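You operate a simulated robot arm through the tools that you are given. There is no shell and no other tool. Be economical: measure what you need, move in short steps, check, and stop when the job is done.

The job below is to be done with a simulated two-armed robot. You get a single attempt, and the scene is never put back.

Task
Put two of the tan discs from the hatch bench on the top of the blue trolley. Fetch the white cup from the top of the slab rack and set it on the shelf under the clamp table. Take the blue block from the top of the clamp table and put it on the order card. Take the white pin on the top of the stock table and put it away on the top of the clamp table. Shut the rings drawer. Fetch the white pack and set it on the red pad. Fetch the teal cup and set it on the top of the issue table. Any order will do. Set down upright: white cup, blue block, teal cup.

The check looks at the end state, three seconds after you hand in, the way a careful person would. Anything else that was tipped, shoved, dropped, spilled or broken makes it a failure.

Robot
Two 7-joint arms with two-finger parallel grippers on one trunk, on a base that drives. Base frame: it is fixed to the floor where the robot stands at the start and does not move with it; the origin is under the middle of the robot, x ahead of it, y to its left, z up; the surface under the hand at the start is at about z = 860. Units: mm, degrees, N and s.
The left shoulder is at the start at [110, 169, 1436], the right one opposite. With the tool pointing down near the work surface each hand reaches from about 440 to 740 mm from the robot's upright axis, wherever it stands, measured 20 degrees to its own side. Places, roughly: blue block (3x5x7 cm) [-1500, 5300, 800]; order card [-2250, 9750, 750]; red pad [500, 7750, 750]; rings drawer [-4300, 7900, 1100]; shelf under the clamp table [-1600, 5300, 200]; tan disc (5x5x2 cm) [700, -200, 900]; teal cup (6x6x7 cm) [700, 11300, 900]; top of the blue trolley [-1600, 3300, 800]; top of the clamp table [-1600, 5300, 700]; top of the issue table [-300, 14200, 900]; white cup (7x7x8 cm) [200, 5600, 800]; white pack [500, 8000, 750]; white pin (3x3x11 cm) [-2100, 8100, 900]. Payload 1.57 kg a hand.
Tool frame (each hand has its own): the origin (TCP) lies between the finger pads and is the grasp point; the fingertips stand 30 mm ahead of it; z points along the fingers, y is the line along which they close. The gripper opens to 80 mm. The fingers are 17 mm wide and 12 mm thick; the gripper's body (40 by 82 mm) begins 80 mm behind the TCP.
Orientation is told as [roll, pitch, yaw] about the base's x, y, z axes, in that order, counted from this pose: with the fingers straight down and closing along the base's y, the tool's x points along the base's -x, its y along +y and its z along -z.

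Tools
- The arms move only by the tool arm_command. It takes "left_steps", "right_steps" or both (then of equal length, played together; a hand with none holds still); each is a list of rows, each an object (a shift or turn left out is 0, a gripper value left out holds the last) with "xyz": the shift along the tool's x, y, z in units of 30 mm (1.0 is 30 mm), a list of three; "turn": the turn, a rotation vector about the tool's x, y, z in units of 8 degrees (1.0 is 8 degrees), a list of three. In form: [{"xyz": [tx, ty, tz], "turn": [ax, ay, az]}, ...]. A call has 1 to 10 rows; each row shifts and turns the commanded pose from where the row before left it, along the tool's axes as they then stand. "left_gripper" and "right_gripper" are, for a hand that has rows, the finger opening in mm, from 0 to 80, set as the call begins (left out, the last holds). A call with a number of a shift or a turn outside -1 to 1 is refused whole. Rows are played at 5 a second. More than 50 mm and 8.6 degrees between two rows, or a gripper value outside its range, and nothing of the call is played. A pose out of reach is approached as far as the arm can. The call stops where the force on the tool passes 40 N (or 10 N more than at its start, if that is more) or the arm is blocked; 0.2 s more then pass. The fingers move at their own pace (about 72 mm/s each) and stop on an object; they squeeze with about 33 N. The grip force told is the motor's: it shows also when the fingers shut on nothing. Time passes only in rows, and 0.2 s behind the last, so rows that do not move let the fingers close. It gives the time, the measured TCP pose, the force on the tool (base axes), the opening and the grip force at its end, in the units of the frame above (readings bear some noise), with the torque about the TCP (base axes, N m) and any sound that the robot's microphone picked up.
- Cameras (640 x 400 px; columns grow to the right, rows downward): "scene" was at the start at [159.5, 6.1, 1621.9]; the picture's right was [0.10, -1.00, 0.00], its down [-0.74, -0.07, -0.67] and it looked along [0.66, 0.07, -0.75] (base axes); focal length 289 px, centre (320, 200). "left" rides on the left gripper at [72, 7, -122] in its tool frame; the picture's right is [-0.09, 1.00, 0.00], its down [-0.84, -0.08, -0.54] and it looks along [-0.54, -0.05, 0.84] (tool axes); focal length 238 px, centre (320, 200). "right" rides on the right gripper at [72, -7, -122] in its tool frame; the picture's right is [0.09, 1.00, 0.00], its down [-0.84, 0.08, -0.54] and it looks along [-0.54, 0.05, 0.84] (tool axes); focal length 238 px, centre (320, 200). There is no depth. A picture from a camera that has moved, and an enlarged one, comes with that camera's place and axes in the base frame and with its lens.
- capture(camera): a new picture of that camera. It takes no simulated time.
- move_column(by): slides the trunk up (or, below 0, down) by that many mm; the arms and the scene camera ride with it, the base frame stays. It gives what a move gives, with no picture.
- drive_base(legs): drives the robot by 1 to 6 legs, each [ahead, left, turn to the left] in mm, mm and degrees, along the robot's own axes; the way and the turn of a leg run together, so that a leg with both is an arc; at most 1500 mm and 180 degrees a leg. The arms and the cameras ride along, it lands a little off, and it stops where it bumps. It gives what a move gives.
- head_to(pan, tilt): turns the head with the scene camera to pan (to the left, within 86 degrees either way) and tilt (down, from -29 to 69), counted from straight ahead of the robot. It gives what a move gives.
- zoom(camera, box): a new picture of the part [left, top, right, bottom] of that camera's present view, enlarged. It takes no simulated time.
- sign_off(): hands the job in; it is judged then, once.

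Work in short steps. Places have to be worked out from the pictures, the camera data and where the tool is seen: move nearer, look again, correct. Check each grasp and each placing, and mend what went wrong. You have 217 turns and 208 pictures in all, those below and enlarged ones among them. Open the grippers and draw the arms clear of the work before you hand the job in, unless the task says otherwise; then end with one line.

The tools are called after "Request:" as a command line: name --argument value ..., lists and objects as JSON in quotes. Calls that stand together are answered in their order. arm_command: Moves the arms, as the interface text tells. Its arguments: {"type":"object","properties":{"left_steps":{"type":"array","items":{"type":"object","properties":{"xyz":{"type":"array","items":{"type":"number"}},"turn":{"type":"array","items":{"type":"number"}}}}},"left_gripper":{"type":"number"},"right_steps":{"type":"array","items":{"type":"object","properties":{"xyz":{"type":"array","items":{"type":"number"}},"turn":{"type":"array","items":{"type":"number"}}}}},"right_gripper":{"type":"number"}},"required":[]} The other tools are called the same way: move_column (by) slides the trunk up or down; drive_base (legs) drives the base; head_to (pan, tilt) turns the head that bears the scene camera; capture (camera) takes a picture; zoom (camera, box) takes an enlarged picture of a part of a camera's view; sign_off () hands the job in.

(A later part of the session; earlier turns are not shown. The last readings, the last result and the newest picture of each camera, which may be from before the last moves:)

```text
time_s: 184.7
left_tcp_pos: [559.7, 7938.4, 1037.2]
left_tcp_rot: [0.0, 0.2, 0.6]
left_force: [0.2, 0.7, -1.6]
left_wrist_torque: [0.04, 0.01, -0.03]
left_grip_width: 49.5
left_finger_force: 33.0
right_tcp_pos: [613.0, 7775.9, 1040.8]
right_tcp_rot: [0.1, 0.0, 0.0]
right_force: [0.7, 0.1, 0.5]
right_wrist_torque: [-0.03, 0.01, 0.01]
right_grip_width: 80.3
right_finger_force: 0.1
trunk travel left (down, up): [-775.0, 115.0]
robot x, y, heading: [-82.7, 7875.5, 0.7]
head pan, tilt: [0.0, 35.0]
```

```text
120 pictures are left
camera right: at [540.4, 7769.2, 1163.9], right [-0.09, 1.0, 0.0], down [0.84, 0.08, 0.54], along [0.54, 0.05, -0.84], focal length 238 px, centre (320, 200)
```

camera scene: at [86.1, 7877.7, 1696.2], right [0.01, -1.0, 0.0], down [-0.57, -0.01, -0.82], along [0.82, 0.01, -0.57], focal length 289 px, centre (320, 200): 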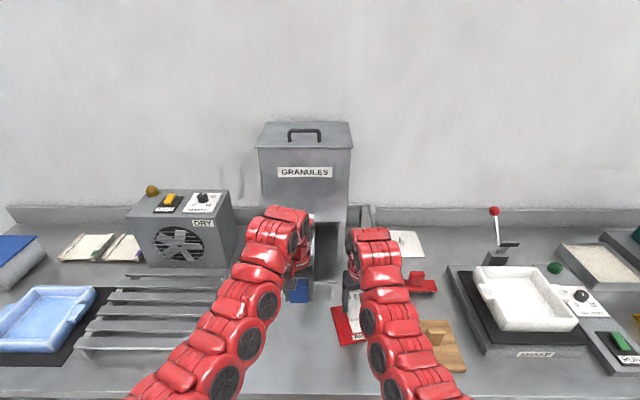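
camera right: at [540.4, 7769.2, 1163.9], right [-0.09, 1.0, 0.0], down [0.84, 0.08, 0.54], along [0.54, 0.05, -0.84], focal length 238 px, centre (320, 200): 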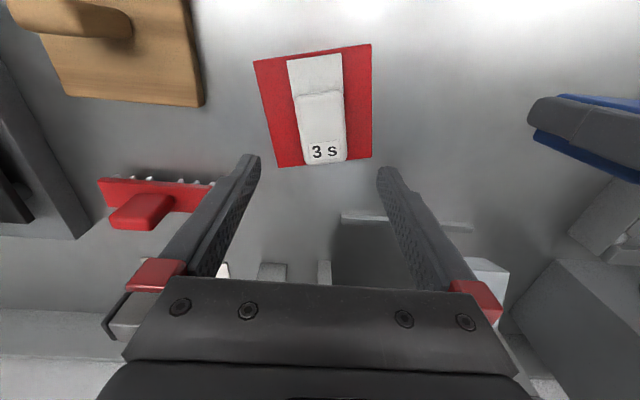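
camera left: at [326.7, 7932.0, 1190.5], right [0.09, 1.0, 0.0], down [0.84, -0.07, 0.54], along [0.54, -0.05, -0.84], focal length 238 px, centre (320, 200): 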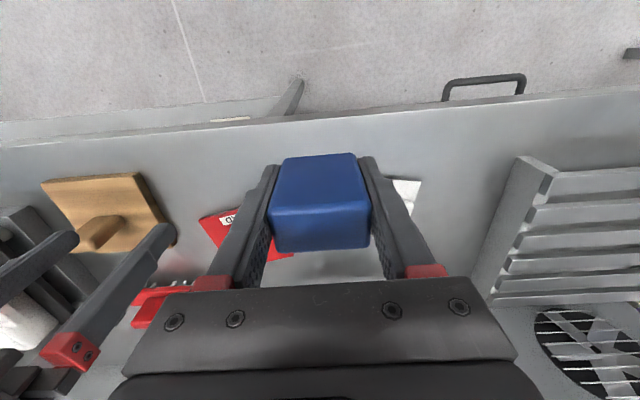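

Pack is on the pad. I back into the aisle, face up it, and look ahead.

Request:
drive_base --legs '[[-350, 0, 0], [0, 0, 89.5], [900, 0, 0]]'

Request:
head_to --pan 0 --tilt 15

Request:
capture --camera "scene"

Request:
head_to --pan 45 --tilt 25

Request:
capture --camera "scene"

```text
time_s: 195.1
left_tcp_pos: [-449.0, 9411.3, 1038.1]
left_tcp_rot: [-0.1, 0.3, 88.3]
left_force: [-0.1, -0.5, -1.2]
left_wrist_torque: [0.0, 0.01, -0.01]
left_grip_width: 49.5
left_finger_force: 32.6
right_tcp_pos: [-283.4, 9455.8, 1041.8]
right_tcp_rot: [0.1, 0.0, 87.7]
right_force: [-0.4, 0.1, -0.3]
right_wrist_torque: [-0.02, 0.01, -0.04]
right_grip_width: 80.1
right_finger_force: 0.1
trunk travel left (down, up): [-775.0, 115.0]
robot x, y, heading: [-413.9, 8767.6, 88.2]
head pan, tilt: [0.0, 35.0]
```

```text
time_s: 195.9
left_tcp_pos: [-449.3, 9412.4, 1038.5]
left_tcp_rot: [-0.1, 0.4, 88.3]
left_force: [0.4, -0.7, -1.4]
left_wrist_torque: [-0.03, 0.01, 0.01]
left_grip_width: 49.6
left_finger_force: 32.8
right_tcp_pos: [-284.1, 9456.8, 1041.0]
right_tcp_rot: [0.1, -0.1, 87.7]
right_force: [0.0, -0.3, 0.4]
right_wrist_torque: [0.03, 0.0, 0.01]
right_grip_width: 79.8
right_finger_force: 0.1
trunk travel left (down, up): [-775.0, 115.0]
robot x, y, heading: [-414.3, 8767.5, 88.3]
head pan, tilt: [0.0, 15.0]
```

```text
119 pictures are left
camera scene: at [-407.1, 8937.5, 1698.1], right [1.0, -0.03, 0.0], down [-0.01, -0.26, -0.97], along [0.03, 0.97, -0.26], focal length 289 px, centre (320, 200)
```

scene: 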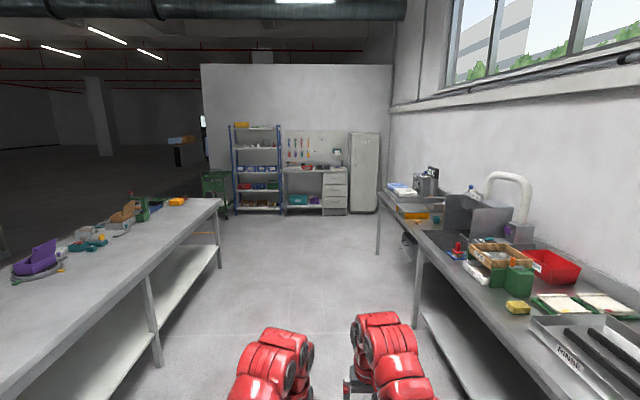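

```text
time_s: 197.0
left_tcp_pos: [-449.1, 9412.5, 1038.1]
left_tcp_rot: [0.0, 0.2, 88.3]
left_force: [-0.3, 0.7, -0.9]
left_wrist_torque: [0.0, -0.03, -0.03]
left_grip_width: 49.6
left_finger_force: 32.6
right_tcp_pos: [-283.8, 9456.6, 1042.5]
right_tcp_rot: [0.1, -0.1, 87.7]
right_force: [0.2, 0.3, -0.4]
right_wrist_torque: [0.0, 0.0, -0.01]
right_grip_width: 79.8
right_finger_force: 0.0
trunk travel left (down, up): [-775.0, 115.0]
robot x, y, heading: [-412.8, 8765.8, 88.0]
head pan, tilt: [45.0, 25.0]
```

```text
118 pictures are left
camera scene: at [-473.0, 8911.3, 1682.0], right [0.73, 0.68, 0.0], down [0.29, -0.31, -0.91], along [-0.62, 0.66, -0.42], focal length 289 px, centre (320, 200)
```

scene: 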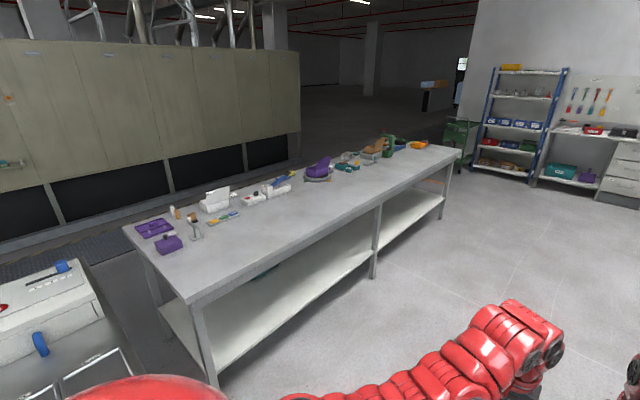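

Request:
zoom --camera "scene" --box '[110, 160, 310, 285]'

Request:
zoom --camera "scene" --box '[290, 110, 490, 235]'

```text
3.20 times, centred on (210, 222) of scene
camera zoom: at [-473.0, 8911.3, 1682.0], right [0.73, 0.68, 0.0], down [0.29, -0.31, -0.91], along [-0.62, 0.66, -0.42], focal length 925 px, centre (672, 128)
```

zoom: 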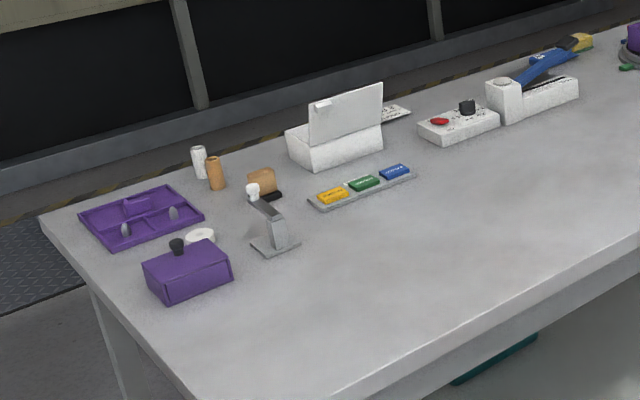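

```text
3.20 times, centred on (390, 172) of scene
camera zoom: at [-473.0, 8911.3, 1682.0], right [0.73, 0.68, 0.0], down [0.29, -0.31, -0.91], along [-0.62, 0.66, -0.42], focal length 925 px, centre (96, 288)
```

zoom: 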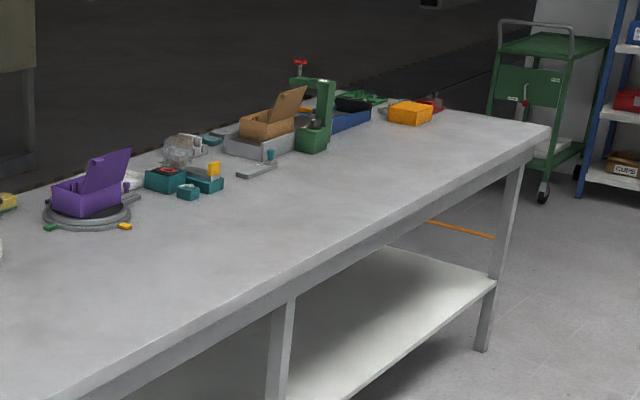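

The order card lies near the far (left) side of the packing table, so I'll reach it from the other side later. First the teal cup; I look ahead-right.

Request:
head_to --pan -15 --tilt 15

Request:
zoom --camera "scene" --box '[280, 140, 500, 290]'

```text
time_s: 198.3
left_tcp_pos: [-449.1, 9411.9, 1037.4]
left_tcp_rot: [-0.1, 0.1, 88.2]
left_force: [-0.5, -0.4, -1.4]
left_wrist_torque: [-0.04, 0.02, -0.03]
left_grip_width: 49.2
left_finger_force: 33.4
right_tcp_pos: [-283.6, 9456.8, 1040.6]
right_tcp_rot: [0.1, -0.2, 87.7]
right_force: [0.8, -0.9, -0.3]
right_wrist_torque: [-0.02, -0.03, 0.01]
right_grip_width: 80.1
right_finger_force: 0.2
trunk travel left (down, up): [-775.0, 115.0]
robot x, y, heading: [-414.8, 8766.7, 88.2]
head pan, tilt: [-15.0, 15.0]
```

```text
2.67 times, centred on (390, 215) of scene
camera zoom: at [-383.1, 8933.6, 1698.2], right [0.96, -0.29, 0.0], down [-0.07, -0.25, -0.97], along [0.28, 0.93, -0.26], focal length 771 px, centre (133, 160)
```

zoom: 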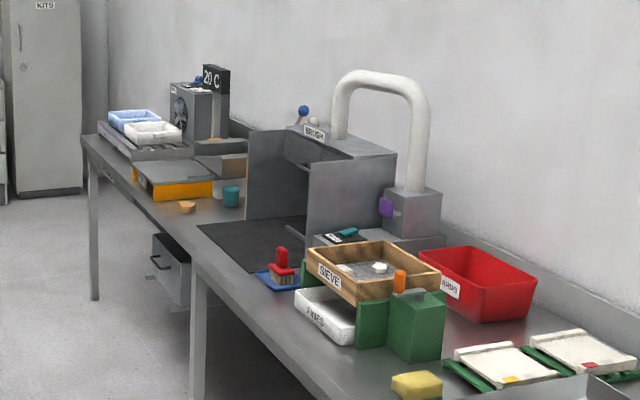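

Teal cup at about (657,11224). I drive to y≈11350 and face the right table.

Request:
drive_base --legs '[[0, 0, 1.8], [1300, 0, 0], [1280, 0, 0], [0, 0, -90]]'

Request:
head_to --pan 0 --tilt 35

Request:
capture --camera "scene"

```text
time_s: 215.0
left_tcp_pos: [226.7, 11383.7, 1037.0]
left_tcp_rot: [0.0, 0.2, 1.0]
left_force: [0.3, 0.2, -1.2]
left_wrist_torque: [-0.01, 0.03, 0.01]
left_grip_width: 49.6
left_finger_force: 33.2
right_tcp_pos: [280.0, 11221.5, 1040.9]
right_tcp_rot: [0.1, -0.1, 0.3]
right_force: [-0.3, 0.3, -0.3]
right_wrist_torque: [0.01, 0.03, 0.0]
right_grip_width: 80.1
right_finger_force: 0.1
trunk travel left (down, up): [-775.0, 115.0]
robot x, y, heading: [-419.9, 11323.8, 0.8]
head pan, tilt: [-15.0, 15.0]
```

```text
time_s: 215.8
left_tcp_pos: [226.3, 11385.0, 1037.2]
left_tcp_rot: [-0.1, 0.1, 1.1]
left_force: [0.2, -0.2, -0.8]
left_wrist_torque: [0.0, 0.02, 0.01]
left_grip_width: 49.4
left_finger_force: 33.3
right_tcp_pos: [279.2, 11221.2, 1041.3]
right_tcp_rot: [0.1, -0.1, 0.4]
right_force: [-0.2, -0.7, 1.0]
right_wrist_torque: [0.01, -0.02, 0.0]
right_grip_width: 80.2
right_finger_force: 0.1
trunk travel left (down, up): [-775.0, 115.0]
robot x, y, heading: [-415.9, 11319.2, 1.1]
head pan, tilt: [0.0, 35.0]
```

```text
114 pictures are left
camera scene: at [-247.9, 11319.8, 1666.2], right [0.01, -1.0, 0.0], down [-0.57, -0.01, -0.82], along [0.82, 0.01, -0.57], focal length 289 px, centre (320, 200)
```

scene: 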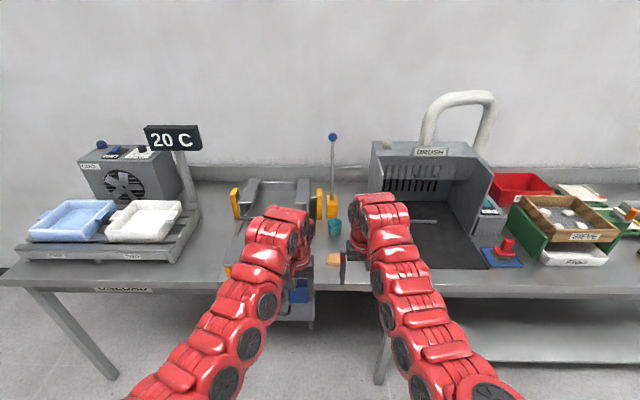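

Teal cup at about (675,11274). I move closer and shift a bit left, then view with the hand camera.

Request:
drive_base --legs '[[380, 60, -1]]'

Request:
capture --camera "right"

Request:
capture --camera "scene"

```text
time_s: 218.2
left_tcp_pos: [605.6, 11432.6, 1037.6]
left_tcp_rot: [-0.1, 0.2, -0.3]
left_force: [-0.4, 0.2, -1.8]
left_wrist_torque: [0.0, -0.03, -0.04]
left_grip_width: 49.5
left_finger_force: 33.6
right_tcp_pos: [654.6, 11268.3, 1041.3]
right_tcp_rot: [0.1, -0.1, -0.8]
right_force: [0.2, 0.0, 1.0]
right_wrist_torque: [0.0, -0.02, 0.0]
right_grip_width: 79.9
right_finger_force: 0.0
trunk travel left (down, up): [-775.0, 115.0]
robot x, y, heading: [-41.2, 11384.4, -0.2]
head pan, tilt: [0.0, 35.0]
```

```text
113 pictures are left
camera right: at [582.1, 11264.1, 1164.1], right [-0.08, 1.0, 0.0], down [0.84, 0.06, 0.54], along [0.54, 0.04, -0.84], focal length 238 px, centre (320, 200)
```

right: 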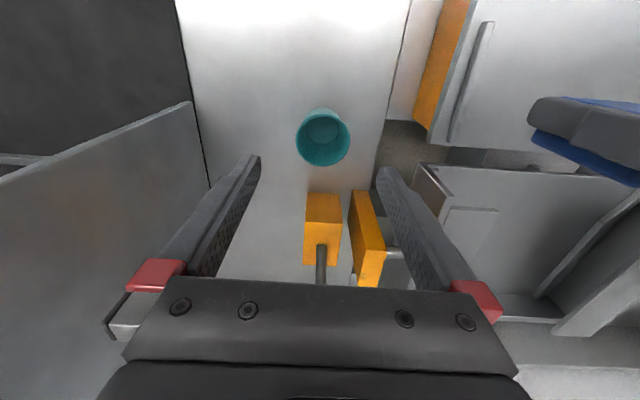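

```text
112 pictures are left
camera scene: at [129.4, 11378.9, 1666.3], right [-0.01, -1.0, 0.0], down [-0.57, 0.0, -0.82], along [0.82, 0.0, -0.57], focal length 289 px, centre (320, 200)
```

scene: 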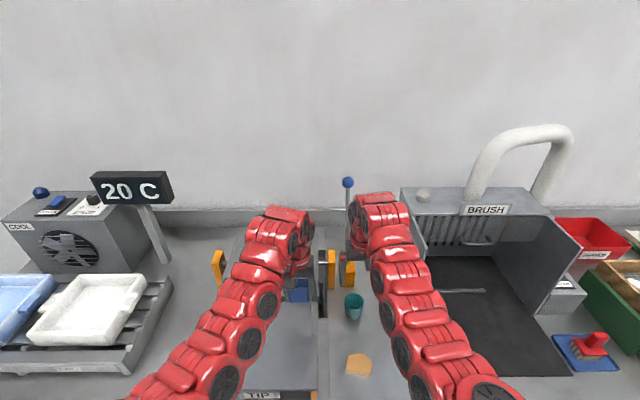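

The lever pole stands near (800,11290) and the hood wall near y≈11120, leaving room. I lower over the cup to z≈970 and look.

Request:
arm_command --right_steps '[{"xyz": [-0.11, 0.067, 0.79]}, {"xyz": [-0.11, 0.067, 0.79]}, {"xyz": [-0.11, 0.067, 0.79]}, {}]'

Request:
capture --camera "right"

```text
time_s: 219.2
left_tcp_pos: [606.3, 11432.9, 1038.0]
left_tcp_rot: [-0.2, 0.1, -0.3]
left_force: [0.1, 0.2, -0.5]
left_wrist_torque: [0.0, -0.02, -0.01]
left_grip_width: 49.5
left_finger_force: 33.2
right_tcp_pos: [665.3, 11277.7, 970.6]
right_tcp_rot: [0.1, -0.1, -0.8]
right_force: [0.6, -0.4, -0.4]
right_wrist_torque: [-0.02, -0.01, 0.04]
right_grip_width: 80.2
right_finger_force: 0.1
trunk travel left (down, up): [-775.0, 115.0]
robot x, y, heading: [-41.6, 11377.7, -0.3]
head pan, tilt: [0.0, 35.0]
```

```text
111 pictures are left
camera right: at [592.2, 11271.4, 1092.4], right [-0.08, 1.0, 0.0], down [0.84, 0.06, 0.54], along [0.54, 0.04, -0.84], focal length 238 px, centre (320, 200)
```

right: 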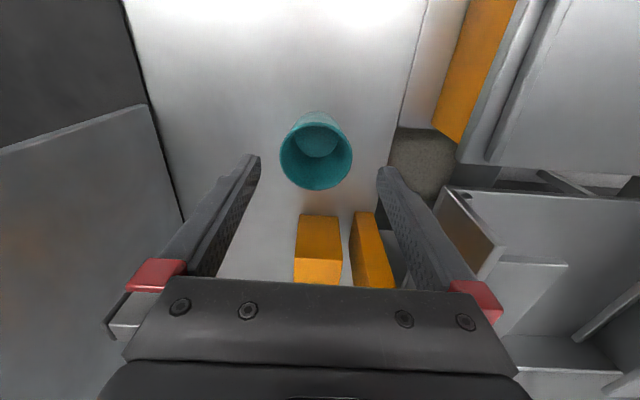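

Rim is at about (668,11274,904), 60 mm wide. I go down to z≈875 in steps.

Request:
arm_command --right_steps '[{"xyz": [-0.1, -0.117, 0.8]}, {"xyz": [0, 0, 0.8]}, {}]'

Request:
capture --camera "right"

```text
time_s: 220.0
left_tcp_pos: [605.9, 11431.7, 1038.3]
left_tcp_rot: [0.0, 0.1, -0.3]
left_force: [-0.1, -1.1, -0.7]
left_wrist_torque: [0.03, -0.01, 0.01]
left_grip_width: 49.2
left_finger_force: 32.5
right_tcp_pos: [665.3, 11271.3, 921.5]
right_tcp_rot: [0.1, -0.1, -0.8]
right_force: [-0.5, -0.1, 0.3]
right_wrist_torque: [0.02, 0.01, 0.01]
right_grip_width: 79.7
right_finger_force: 0.1
trunk travel left (down, up): [-775.0, 115.0]
robot x, y, heading: [-39.3, 11381.1, -0.3]
head pan, tilt: [0.0, 35.0]
```

```text
110 pictures are left
camera right: at [592.9, 11265.6, 1044.4], right [-0.08, 1.0, 0.0], down [0.84, 0.06, 0.54], along [0.54, 0.04, -0.84], focal length 238 px, centre (320, 200)
```

right: 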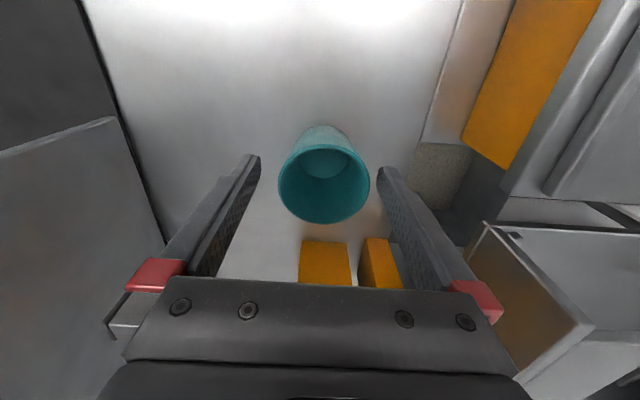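

Request:
arm_command --right_steps '[{"xyz": [-0.1, 0.09, 0.5]}, {"xyz": [0, 0, 0.5]}, {"xyz": [0, 0, 0.5]}, {}]'

Request:
capture --camera "right"

```text
time_s: 221.0
left_tcp_pos: [606.6, 11433.1, 1038.0]
left_tcp_rot: [-0.1, 0.3, -0.2]
left_force: [-0.4, -0.3, -0.9]
left_wrist_torque: [0.01, 0.0, 0.0]
left_grip_width: 49.4
left_finger_force: 33.4
right_tcp_pos: [656.0, 11272.5, 894.7]
right_tcp_rot: [-0.1, 0.0, -0.8]
right_force: [0.7, -0.3, 0.5]
right_wrist_torque: [0.01, -0.03, 0.0]
right_grip_width: 80.0
right_finger_force: 0.1
right hand out of reach, approached as far as the arm can: row 1, 2, 3
trunk travel left (down, up): [-775.0, 115.0]
robot x, y, heading: [-38.5, 11381.1, -0.2]
head pan, tilt: [0.0, 35.0]
```

```text
109 pictures are left
camera right: at [583.5, 11265.9, 1018.0], right [-0.08, 1.0, 0.0], down [0.84, 0.06, 0.54], along [0.54, 0.04, -0.84], focal length 238 px, centre (320, 200)
```

right: 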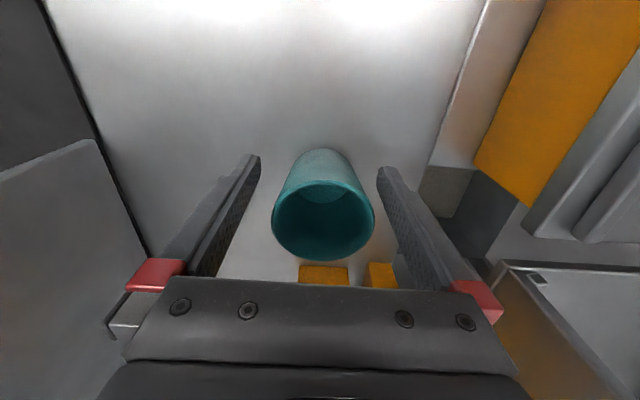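

Reach limit. I lift the hand 60 mm, lower the trunk 60 mm, then correct x.

Request:
arm_command --right_steps '[{"xyz": [0, 0, -1]}, {"xyz": [0, 0, -1]}, {"xyz": [-0.43, 0.04, 0]}, {}]'

Request:
move_column --by -60

Request:
capture --camera "right"

```text
time_s: 222.0
left_tcp_pos: [605.9, 11432.7, 1037.7]
left_tcp_rot: [-0.1, 0.3, -0.2]
left_force: [0.0, 0.4, -0.9]
left_wrist_torque: [0.04, 0.01, 0.01]
left_grip_width: 49.6
left_finger_force: 32.5
right_tcp_pos: [667.7, 11271.3, 956.3]
right_tcp_rot: [0.1, 0.0, -0.9]
right_force: [-1.3, 0.1, -0.5]
right_wrist_torque: [-0.01, -0.03, -0.02]
right_grip_width: 79.9
right_finger_force: 0.0
trunk travel left (down, up): [-775.0, 115.0]
robot x, y, heading: [-33.7, 11383.0, -0.5]
head pan, tilt: [0.0, 35.0]
```

```text
time_s: 223.0
left_tcp_pos: [607.2, 11432.7, 978.0]
left_tcp_rot: [-0.1, 0.2, -0.3]
left_force: [0.4, -0.4, -0.3]
left_wrist_torque: [-0.02, 0.03, -0.01]
left_grip_width: 49.6
left_finger_force: 33.2
right_tcp_pos: [667.9, 11271.6, 896.0]
right_tcp_rot: [0.1, -0.1, -0.9]
right_force: [0.6, 1.0, 0.6]
right_wrist_torque: [0.04, 0.0, -0.01]
right_grip_width: 79.7
right_finger_force: 0.3
trunk travel left (down, up): [-715.0, 175.0]
robot x, y, heading: [-38.6, 11378.0, -0.5]
head pan, tilt: [0.0, 35.0]
```

```text
108 pictures are left
camera right: at [595.8, 11266.8, 1018.4], right [-0.08, 1.0, 0.0], down [0.84, 0.06, 0.54], along [0.54, 0.04, -0.84], focal length 238 px, centre (320, 200)
```

right: 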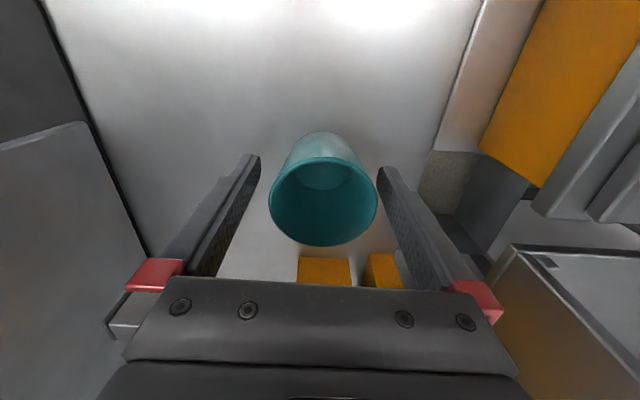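

Request:
arm_command --right_steps '[{"xyz": [0, 0.05, 0.35]}, {"xyz": [0, 0, 0.35]}, {}]'

Request:
arm_command --right_steps '[{}, {}]' --right_gripper 38

Request:
capture --camera "right"

```text
time_s: 223.8
left_tcp_pos: [603.9, 11434.6, 979.0]
left_tcp_rot: [-0.1, 0.1, -0.4]
left_force: [-1.3, -0.1, -1.1]
left_wrist_torque: [0.04, 0.0, -0.02]
left_grip_width: 49.3
left_finger_force: 33.2
right_tcp_pos: [668.4, 11275.4, 879.4]
right_tcp_rot: [0.0, -0.7, -0.8]
right_force: [4.0, 1.1, 28.9]
right_wrist_torque: [-0.88, 0.11, 0.03]
right_grip_width: 79.0
right_finger_force: 0.1
trunk travel left (down, up): [-715.0, 175.0]
robot x, y, heading: [-40.6, 11384.1, -0.6]
head pan, tilt: [0.0, 35.0]
```

```text
time_s: 224.5
left_tcp_pos: [604.0, 11433.8, 978.0]
left_tcp_rot: [-0.3, 0.2, -0.1]
left_force: [0.6, 0.2, -1.2]
left_wrist_torque: [-0.02, 0.03, -0.01]
left_grip_width: 49.4
left_finger_force: 32.9
right_tcp_pos: [669.8, 11273.1, 880.4]
right_tcp_rot: [0.0, -0.6, -1.0]
right_force: [-4.3, -1.7, 20.4]
right_wrist_torque: [-0.29, 0.25, -0.03]
right_grip_width: 58.1
right_finger_force: 32.2
trunk travel left (down, up): [-715.0, 175.0]
robot x, y, heading: [-40.6, 11384.3, -0.2]
head pan, tilt: [0.0, 35.0]
stopped in row 2 (right hand): the force on the tool passed its limit at 43 N (the readings are from after the stop); the commanded pose is now the measured one
```

```text
107 pictures are left
camera right: at [596.7, 11267.5, 1002.0], right [-0.08, 1.0, 0.0], down [0.83, 0.06, 0.55], along [0.55, 0.04, -0.83], focal length 238 px, centre (320, 200)
```

right: 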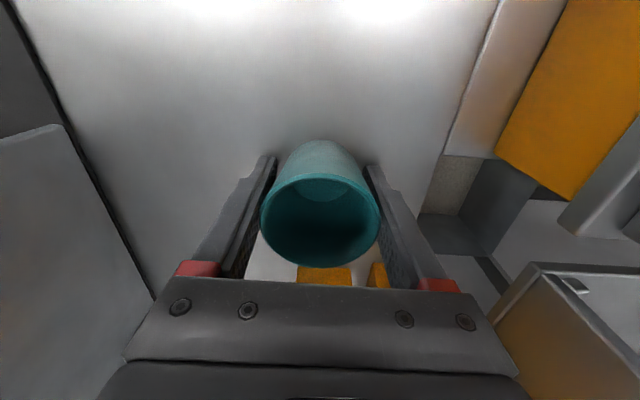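

Fingertips touch the table (z≈850) and the cup is gripped at 58 mm. I lift gently.

Request:
arm_command --right_steps '[{"xyz": [0, 0, -0.1]}, {}, {}]'

Request:
arm_command --right_steps '[{"xyz": [0, 0, -0.6]}, {"xyz": [0, 0, -0.6]}, {"xyz": [0, 0, -0.6]}, {"xyz": [0, 0, -0.6]}, {}]'

Request:
capture --camera "right"

```text
time_s: 225.3
left_tcp_pos: [605.9, 11432.3, 978.9]
left_tcp_rot: [-0.2, 0.2, -0.3]
left_force: [-0.7, 0.2, -1.4]
left_wrist_torque: [-0.01, -0.03, 0.02]
left_grip_width: 49.8
left_finger_force: 33.0
right_tcp_pos: [669.9, 11272.4, 879.9]
right_tcp_rot: [0.0, -0.3, -0.9]
right_force: [1.9, 0.1, 8.5]
right_wrist_torque: [-0.24, -0.02, 0.07]
right_grip_width: 58.5
right_finger_force: 33.0
trunk travel left (down, up): [-715.0, 175.0]
robot x, y, heading: [-38.9, 11382.8, -0.3]
head pan, tilt: [0.0, 35.0]
```

```text
time_s: 226.5
left_tcp_pos: [607.6, 11432.5, 977.6]
left_tcp_rot: [-0.1, 0.3, -0.3]
left_force: [0.2, -1.2, -1.0]
left_wrist_torque: [0.01, -0.01, 0.0]
left_grip_width: 49.6
left_finger_force: 32.6
right_tcp_pos: [670.1, 11273.1, 951.4]
right_tcp_rot: [0.0, -0.4, -0.9]
right_force: [-0.7, -0.9, 0.3]
right_wrist_torque: [-0.01, 0.06, 0.02]
right_grip_width: 58.6
right_finger_force: 33.1
trunk travel left (down, up): [-715.0, 175.0]
robot x, y, heading: [-39.5, 11383.5, -0.3]
head pan, tilt: [0.0, 35.0]
```

```text
106 pictures are left
camera right: at [597.5, 11267.3, 1074.2], right [-0.08, 1.0, 0.0], down [0.84, 0.06, 0.55], along [0.54, 0.04, -0.84], focal length 238 px, centre (320, 200)
```

right: 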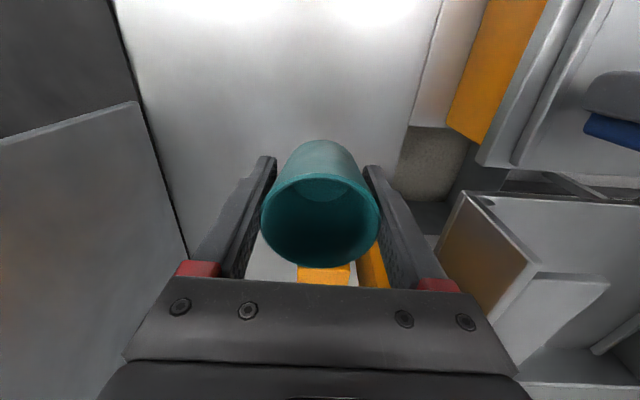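

Teal cup held firmly (58.6 mm), bottom ≈30 below TCP. I raise the trunk, back off, and head for the issue table.

Request:
move_column --by 120

Request:
drive_base --legs '[[-380, 0, 0], [0, 0, 90], [900, 0, 0]]'

Request:
head_to --pan 0 --tilt 25

Request:
capture --camera "scene"

```text
time_s: 228.0
left_tcp_pos: [605.6, 11432.9, 1097.9]
left_tcp_rot: [-0.1, 0.2, -0.3]
left_force: [0.4, -0.8, -0.7]
left_wrist_torque: [0.01, 0.04, 0.02]
left_grip_width: 49.3
left_finger_force: 32.8
right_tcp_pos: [671.0, 11271.9, 1071.9]
right_tcp_rot: [0.0, -0.3, -0.9]
right_force: [1.3, -0.9, -0.5]
right_wrist_torque: [0.04, 0.01, -0.02]
right_grip_width: 58.7
right_finger_force: 33.1
trunk travel left (down, up): [-835.0, 55.0]
robot x, y, heading: [-38.7, 11380.7, -0.4]
head pan, tilt: [0.0, 35.0]
```

```text
time_s: 238.7
left_tcp_pos: [-523.5, 12947.1, 1097.2]
left_tcp_rot: [-0.1, 0.2, 91.9]
left_force: [-0.5, 0.2, -1.0]
left_wrist_torque: [-0.06, 0.02, -0.02]
left_grip_width: 49.8
left_finger_force: 32.7
right_tcp_pos: [-365.6, 13017.2, 1072.2]
right_tcp_rot: [0.0, -0.3, 91.2]
right_force: [0.7, 0.6, -0.1]
right_wrist_torque: [-0.01, 0.02, -0.03]
right_grip_width: 58.5
right_finger_force: 33.5
trunk travel left (down, up): [-835.0, 55.0]
robot x, y, heading: [-449.2, 12304.5, 91.6]
head pan, tilt: [0.0, 35.0]
```

```text
time_s: 239.4
left_tcp_pos: [-522.5, 12947.8, 1097.4]
left_tcp_rot: [0.0, 0.2, 91.9]
left_force: [0.0, 0.3, -1.6]
left_wrist_torque: [-0.01, -0.04, 0.03]
left_grip_width: 49.6
left_finger_force: 33.3
right_tcp_pos: [-364.6, 13017.0, 1071.1]
right_tcp_rot: [0.0, -0.3, 91.2]
right_force: [-0.6, -0.3, -0.1]
right_wrist_torque: [-0.03, 0.0, -0.01]
right_grip_width: 58.5
right_finger_force: 33.0
trunk travel left (down, up): [-835.0, 55.0]
robot x, y, heading: [-445.4, 12307.2, 91.8]
head pan, tilt: [0.0, 25.0]
```

```text
105 pictures are left
camera scene: at [-452.4, 12475.3, 1741.8], right [1.0, 0.03, 0.0], down [0.01, -0.42, -0.91], along [-0.03, 0.91, -0.42], focal length 289 px, centre (320, 200)
```

scene: 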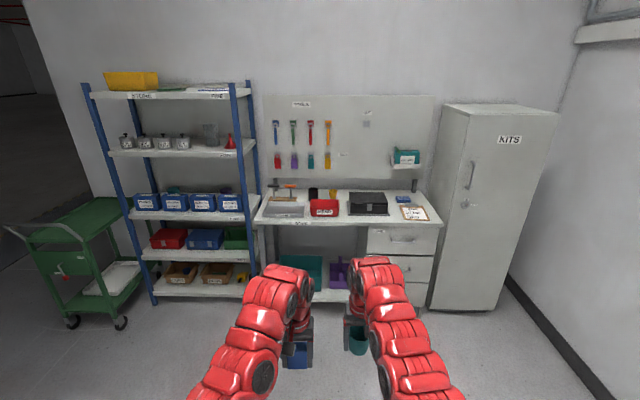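

Request:
zoom --camera "scene" --box '[240, 150, 460, 290]'

```text
2.86 times, centred on (350, 220) of scene
camera zoom: at [-452.4, 12475.3, 1741.8], right [1.0, 0.03, 0.0], down [0.01, -0.42, -0.91], along [-0.03, 0.91, -0.42], focal length 826 px, centre (234, 143)
```

zoom: 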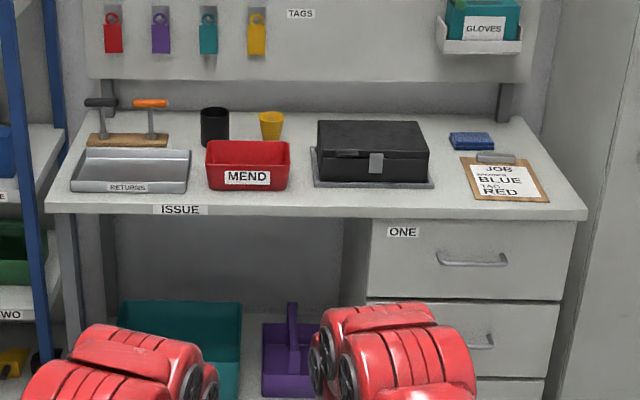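

The front strip of the issue table (y≈13990–14100) is free in front of the bins. I drive up so the hand is just before the table and look.

Request:
drive_base --legs '[[950, 0, -1.7]]'

Request:
head_to --pan 0 --tilt 42

Request:
capture --camera "scene"

Request:
capture --camera "right"

Request:
capture --camera "left"

```text
time_s: 244.4
left_tcp_pos: [-538.2, 13901.1, 1097.1]
left_tcp_rot: [-0.1, 0.3, 91.0]
left_force: [0.0, -0.1, -1.4]
left_wrist_torque: [-0.01, 0.0, -0.02]
left_grip_width: 49.4
left_finger_force: 33.1
right_tcp_pos: [-379.2, 13969.6, 1072.4]
right_tcp_rot: [-0.1, -0.3, 90.4]
right_force: [0.3, 0.1, -0.7]
right_wrist_torque: [-0.02, 0.01, 0.03]
right_grip_width: 58.4
right_finger_force: 33.3
trunk travel left (down, up): [-835.0, 55.0]
robot x, y, heading: [-468.8, 13255.8, 90.9]
head pan, tilt: [0.0, 25.0]
```

```text
time_s: 245.2
left_tcp_pos: [-538.1, 13902.9, 1097.2]
left_tcp_rot: [-0.1, 0.3, 91.1]
left_force: [0.0, -0.2, -0.2]
left_wrist_torque: [-0.01, 0.03, 0.02]
left_grip_width: 49.8
left_finger_force: 32.7
right_tcp_pos: [-378.8, 13970.1, 1073.0]
right_tcp_rot: [0.0, -0.3, 90.4]
right_force: [0.6, -0.9, 0.2]
right_wrist_torque: [-0.01, 0.0, -0.02]
right_grip_width: 58.4
right_finger_force: 32.9
trunk travel left (down, up): [-835.0, 55.0]
robot x, y, heading: [-470.8, 13259.3, 91.0]
head pan, tilt: [0.0, 42.0]
```

```text
103 pictures are left
camera scene: at [-473.3, 13420.9, 1715.7], right [1.0, 0.02, 0.0], down [0.01, -0.67, -0.74], along [-0.01, 0.74, -0.67], focal length 289 px, centre (320, 200)
```

scene: 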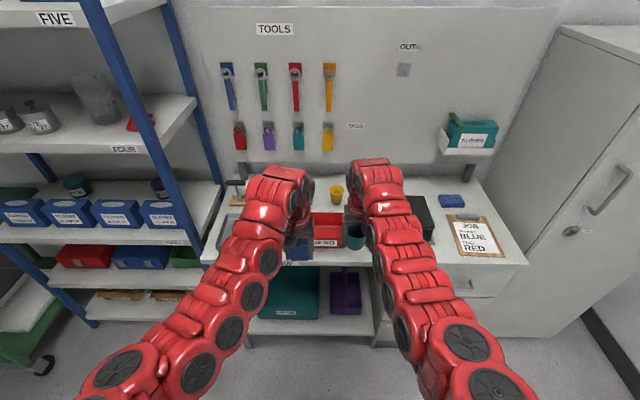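

```text
102 pictures are left
camera right: at [-371.9, 13898.3, 1194.2], right [-0.99, -0.1, 0.0], down [-0.08, 0.83, 0.55], along [-0.05, 0.54, -0.84], focal length 238 px, centre (320, 200)
```

right: 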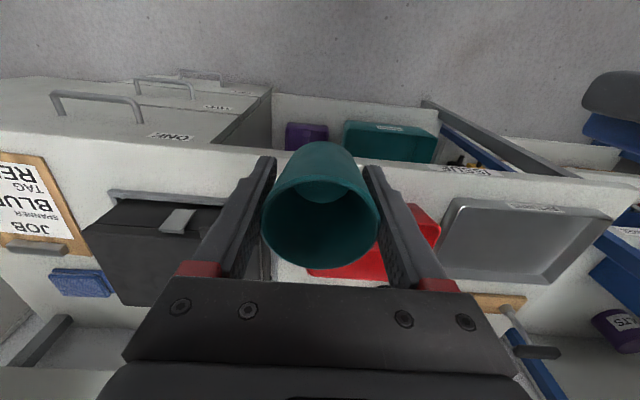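

```text
101 pictures are left
camera left: at [-543.1, 13832.0, 1219.9], right [-1.0, 0.07, 0.0], down [0.06, 0.84, 0.54], along [0.04, 0.54, -0.84], focal length 238 px, centre (320, 200)
```

left: 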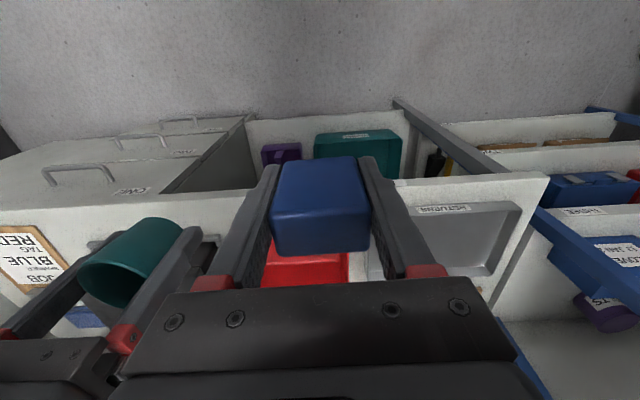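

Table edge is at y≈14045, bins' fronts at ≈14160. I'll set the cup at about (-358,14100): drive 150 ahead and lower.

Request:
drive_base --legs '[[170, -20, -1]]'

Request:
move_column --by -110

Request:
capture --camera "right"

Request:
capture --camera "scene"

```text
time_s: 246.7
left_tcp_pos: [-511.1, 14068.6, 1098.3]
left_tcp_rot: [0.0, 0.2, 90.2]
left_force: [-0.7, 0.5, -0.3]
left_wrist_torque: [0.02, 0.02, 0.03]
left_grip_width: 49.6
left_finger_force: 32.7
right_tcp_pos: [-349.4, 14133.0, 1074.2]
right_tcp_rot: [0.1, -0.4, 89.6]
right_force: [0.4, -1.3, -0.8]
right_wrist_torque: [0.01, 0.01, -0.01]
right_grip_width: 58.4
right_finger_force: 33.1
trunk travel left (down, up): [-835.0, 55.0]
robot x, y, heading: [-450.9, 13424.0, 90.2]
head pan, tilt: [0.0, 42.0]
```

```text
time_s: 248.1
left_tcp_pos: [-509.3, 14068.7, 988.2]
left_tcp_rot: [-0.1, 0.2, 90.4]
left_force: [-0.1, -0.3, -0.9]
left_wrist_torque: [0.06, -0.02, -0.01]
left_grip_width: 49.6
left_finger_force: 32.7
right_tcp_pos: [-349.6, 14135.3, 962.0]
right_tcp_rot: [0.0, -0.3, 89.6]
right_force: [0.1, 0.0, -0.6]
right_wrist_torque: [-0.03, -0.03, 0.01]
right_grip_width: 58.2
right_finger_force: 33.0
trunk travel left (down, up): [-725.0, 165.0]
robot x, y, heading: [-451.8, 13427.4, 90.0]
head pan, tilt: [0.0, 42.0]
```

```text
100 pictures are left
camera right: at [-344.6, 14063.4, 1084.5], right [-1.0, -0.09, 0.0], down [-0.07, 0.83, 0.55], along [-0.05, 0.54, -0.84], focal length 238 px, centre (320, 200)
```

right: 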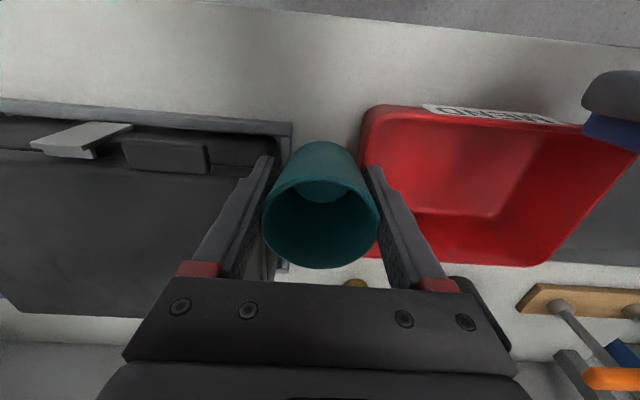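

```text
99 pictures are left
camera scene: at [-453.0, 13587.3, 1605.7], right [1.0, 0.0, 0.0], down [0.0, -0.67, -0.74], along [0.0, 0.74, -0.67], focal length 289 px, centre (320, 200)
```

scene: 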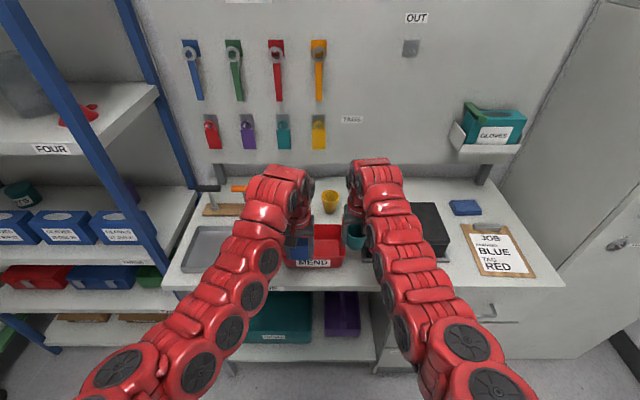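

The deepest free strip is in front of the black case's tray (y 14042–14127). I shift the base to bring the cup to about (-260,14084).

Request:
drive_base --legs '[[-50, -92, 0]]'

Request:
capture --camera "right"

```text
time_s: 249.0
left_tcp_pos: [-482.8, 14054.0, 986.1]
left_tcp_rot: [0.1, 0.2, 90.5]
left_force: [0.4, -0.5, -0.7]
left_wrist_torque: [-0.01, 0.09, 0.01]
left_grip_width: 49.7
left_finger_force: 32.8
right_tcp_pos: [-333.5, 14123.1, 963.2]
right_tcp_rot: [0.9, -0.7, 90.9]
right_force: [0.5, -0.3, -0.6]
right_wrist_torque: [0.01, 0.09, 0.0]
right_grip_width: 58.4
right_finger_force: 32.7
trunk travel left (down, up): [-725.0, 165.0]
robot x, y, heading: [-427.7, 13410.9, 90.4]
head pan, tilt: [0.0, 42.0]
stopped in leg 1: the force on the tool passed its limit at 54 N (the readings are from after the stop); the commanded pose is now the measured one
```

```text
98 pictures are left
camera right: at [-323.4, 14049.2, 1085.5], right [-0.99, -0.11, 0.02], down [-0.08, 0.83, 0.55], along [-0.07, 0.55, -0.83], focal length 238 px, centre (320, 200)
```

right: 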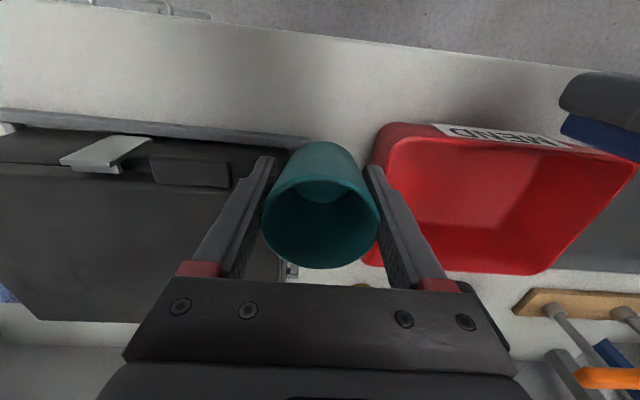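

The hand touched the black case at this height. I raise straight up at once and inspect the case.

Request:
move_column --by 110

Request:
capture --camera "right"

Request:
zoom --camera "scene" --box '[270, 160, 560, 320]'

```text
time_s: 250.4
left_tcp_pos: [-488.4, 14057.2, 1095.8]
left_tcp_rot: [-0.1, 0.2, 90.6]
left_force: [0.0, -0.6, -0.7]
left_wrist_torque: [-0.06, 0.02, -0.01]
left_grip_width: 49.5
left_finger_force: 32.9
right_tcp_pos: [-337.0, 14122.2, 1074.7]
right_tcp_rot: [0.7, -0.7, 91.0]
right_force: [0.3, -0.7, -1.0]
right_wrist_torque: [0.01, -0.02, 0.01]
right_grip_width: 58.1
right_finger_force: 33.2
trunk travel left (down, up): [-835.0, 55.0]
robot x, y, heading: [-428.5, 13409.5, 90.4]
head pan, tilt: [0.0, 42.0]
```

```text
97 pictures are left
camera right: at [-328.8, 14049.8, 1195.2], right [-0.99, -0.11, 0.01], down [-0.08, 0.83, 0.55], along [-0.07, 0.55, -0.83], focal length 238 px, centre (320, 200)
```

right: 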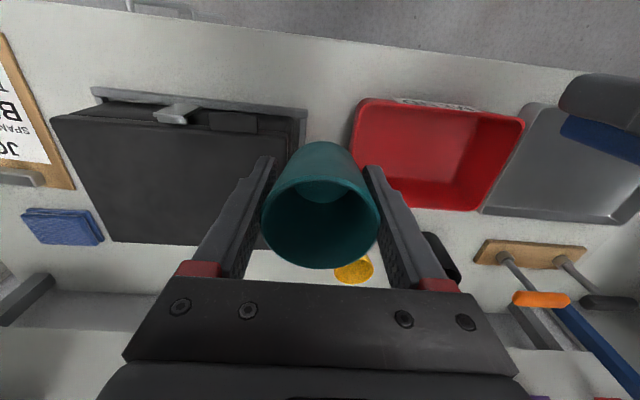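

```text
2.21 times, centred on (415, 240) of scene
camera zoom: at [-427.6, 13573.7, 1715.6], right [1.0, 0.01, 0.0], down [0.01, -0.67, -0.74], along [-0.01, 0.74, -0.67], focal length 638 px, centre (110, 112)
```

zoom: 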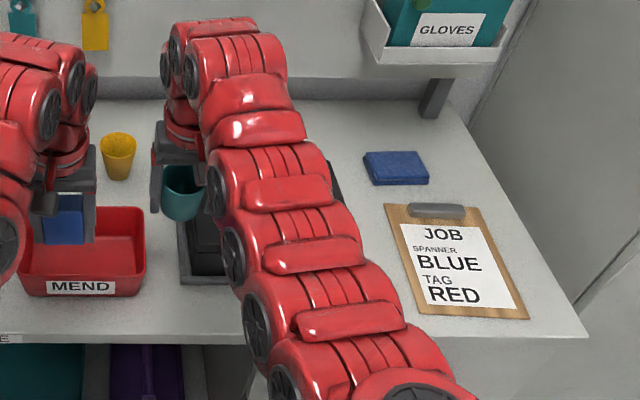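

Raised clear. I now shift the base at this height, then view the case.

Request:
drive_base --legs '[[-42, -78, 0]]'

Request:
capture --camera "right"

Request:
zoom --camera "scene" --box '[240, 140, 500, 320]'

```text
time_s: 251.5
left_tcp_pos: [-411.8, 14015.8, 1096.8]
left_tcp_rot: [-0.1, 0.3, 90.7]
left_force: [-0.2, -0.5, -0.4]
left_wrist_torque: [0.01, 0.01, -0.01]
left_grip_width: 49.5
left_finger_force: 32.4
right_tcp_pos: [-260.2, 14082.8, 1074.1]
right_tcp_rot: [0.6, -0.6, 91.0]
right_force: [-0.2, 0.3, -0.1]
right_wrist_torque: [-0.03, -0.01, -0.03]
right_grip_width: 58.0
right_finger_force: 33.4
trunk travel left (down, up): [-835.0, 55.0]
robot x, y, heading: [-353.5, 13370.1, 90.6]
head pan, tilt: [0.0, 42.0]
```

```text
95 pictures are left
camera right: at [-252.5, 14009.8, 1195.3], right [-0.99, -0.11, 0.01], down [-0.08, 0.83, 0.55], along [-0.07, 0.55, -0.83], focal length 238 px, centre (320, 200)
```

right: 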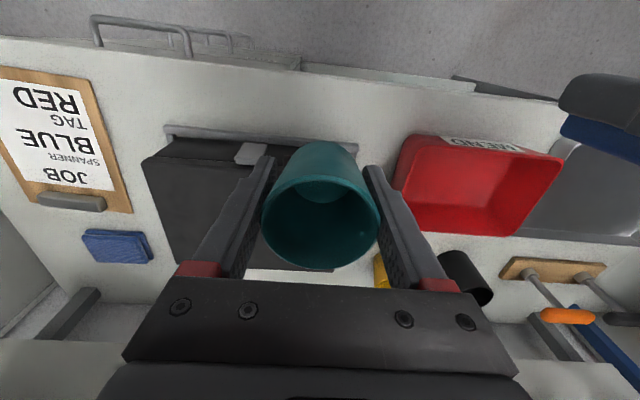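

```text
2.22 times, centred on (370, 230) of scene
camera zoom: at [-351.0, 13533.7, 1715.5], right [1.0, 0.01, 0.0], down [0.01, -0.67, -0.74], along [-0.01, 0.74, -0.67], focal length 642 px, centre (209, 133)
```

zoom: 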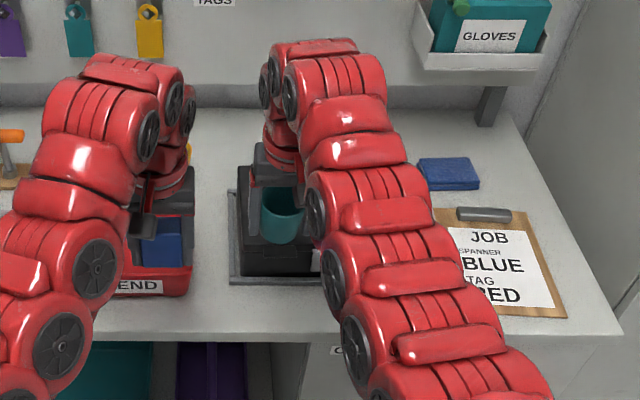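

The cup is over the free strip (edge 14039, tray 14130). I lower the trunk in steps.

Request:
move_column --by -120

Request:
capture --camera "right"

```text
time_s: 253.0
left_tcp_pos: [-410.9, 14015.8, 977.2]
left_tcp_rot: [-0.1, 0.1, 90.7]
left_force: [-0.3, 0.4, -1.0]
left_wrist_torque: [0.02, -0.01, 0.02]
left_grip_width: 49.6
left_finger_force: 33.4
right_tcp_pos: [-260.8, 14081.9, 952.7]
right_tcp_rot: [0.6, -0.6, 90.9]
right_force: [-0.2, -0.1, -0.6]
right_wrist_torque: [0.0, -0.01, 0.03]
right_grip_width: 58.5
right_finger_force: 32.9
trunk travel left (down, up): [-715.0, 175.0]
robot x, y, heading: [-347.6, 13370.0, 90.3]
head pan, tilt: [0.0, 42.0]
```

```text
93 pictures are left
camera right: at [-251.8, 14009.2, 1075.7], right [-0.99, -0.11, 0.01], down [-0.08, 0.83, 0.55], along [-0.07, 0.55, -0.83], focal length 238 px, centre (320, 200)
```

right: 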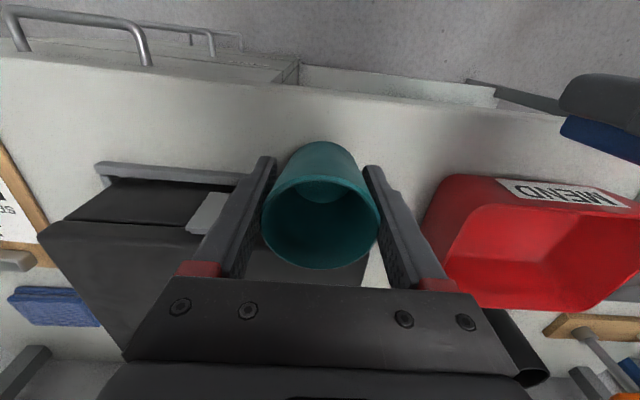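

I lower the right arm itself the rest of the way, feeling for contact.

Request:
arm_command --right_steps '[{"xyz": [0, 0, 0.6]}, {"xyz": [0, 0, 0.6]}, {"xyz": [0, 0, 0.6]}, {}]'

Request:
capture --camera "right"

```text
time_s: 254.0
left_tcp_pos: [-411.1, 14014.0, 977.7]
left_tcp_rot: [-0.1, 0.2, 90.7]
left_force: [-0.2, 0.3, -0.1]
left_wrist_torque: [-0.01, -0.02, -0.01]
left_grip_width: 49.5
left_finger_force: 32.5
right_tcp_pos: [-261.1, 14082.1, 901.1]
right_tcp_rot: [0.7, -0.7, 91.0]
right_force: [0.1, 0.3, -0.3]
right_wrist_torque: [0.0, -0.02, 0.03]
right_grip_width: 58.1
right_finger_force: 32.8
trunk travel left (down, up): [-715.0, 175.0]
robot x, y, heading: [-348.9, 13369.7, 90.7]
head pan, tilt: [0.0, 42.0]
```

```text
92 pictures are left
camera right: at [-252.0, 14010.0, 1022.1], right [-0.99, -0.11, 0.01], down [-0.08, 0.83, 0.55], along [-0.07, 0.55, -0.83], focal length 238 px, centre (320, 200)
```

right: 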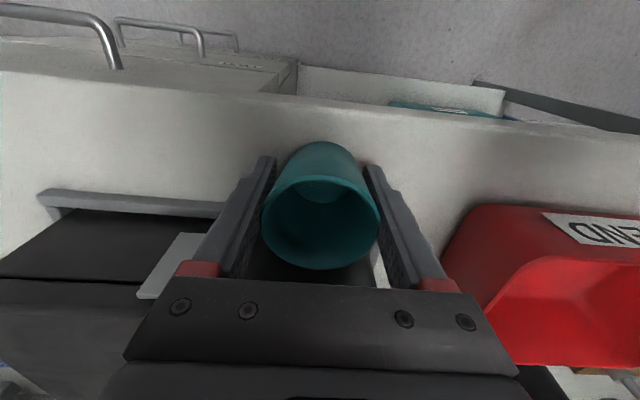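

Request:
arm_command --right_steps '[{"xyz": [0, 0, 0.15]}, {"xyz": [0, 0, 0.15]}, {"xyz": [0, 0, 0.15]}, {}]'

Request:
arm_command --right_steps '[{"xyz": [0, 0, 0.1]}, {"xyz": [0, 0, 0.1]}, {}]'

```text
time_s: 255.0
left_tcp_pos: [-410.3, 14012.5, 978.1]
left_tcp_rot: [0.0, 0.2, 90.6]
left_force: [-0.4, -0.7, -1.6]
left_wrist_torque: [-0.03, 0.03, -0.01]
left_grip_width: 49.5
left_finger_force: 33.7
right_tcp_pos: [-261.1, 14082.3, 891.4]
right_tcp_rot: [0.8, -1.1, 90.9]
right_force: [1.4, 2.0, 23.9]
right_wrist_torque: [-0.12, -0.83, 0.0]
right_grip_width: 58.6
right_finger_force: 33.1
trunk travel left (down, up): [-715.0, 175.0]
robot x, y, heading: [-349.7, 13370.4, 90.3]
head pan, tilt: [0.0, 42.0]
```

```text
time_s: 255.5
left_tcp_pos: [-410.9, 14012.0, 978.9]
left_tcp_rot: [-0.1, 0.1, 90.9]
left_force: [-0.3, 0.8, -1.5]
left_wrist_torque: [-0.01, -0.06, 0.06]
left_grip_width: 49.3
left_finger_force: 32.7
right_tcp_pos: [-260.9, 14082.6, 890.4]
right_tcp_rot: [0.6, -1.3, 90.9]
right_force: [-0.5, -10.7, 21.5]
right_wrist_torque: [-0.49, -0.68, -0.44]
right_grip_width: 58.2
right_finger_force: 33.2
trunk travel left (down, up): [-715.0, 175.0]
robot x, y, heading: [-349.7, 13369.9, 90.4]
head pan, tilt: [0.0, 42.0]
stopped in row 2 (right hand): the force on the tool passed its limit at 43 N (the readings are from after the stop); the commanded pose is now the measured one
```

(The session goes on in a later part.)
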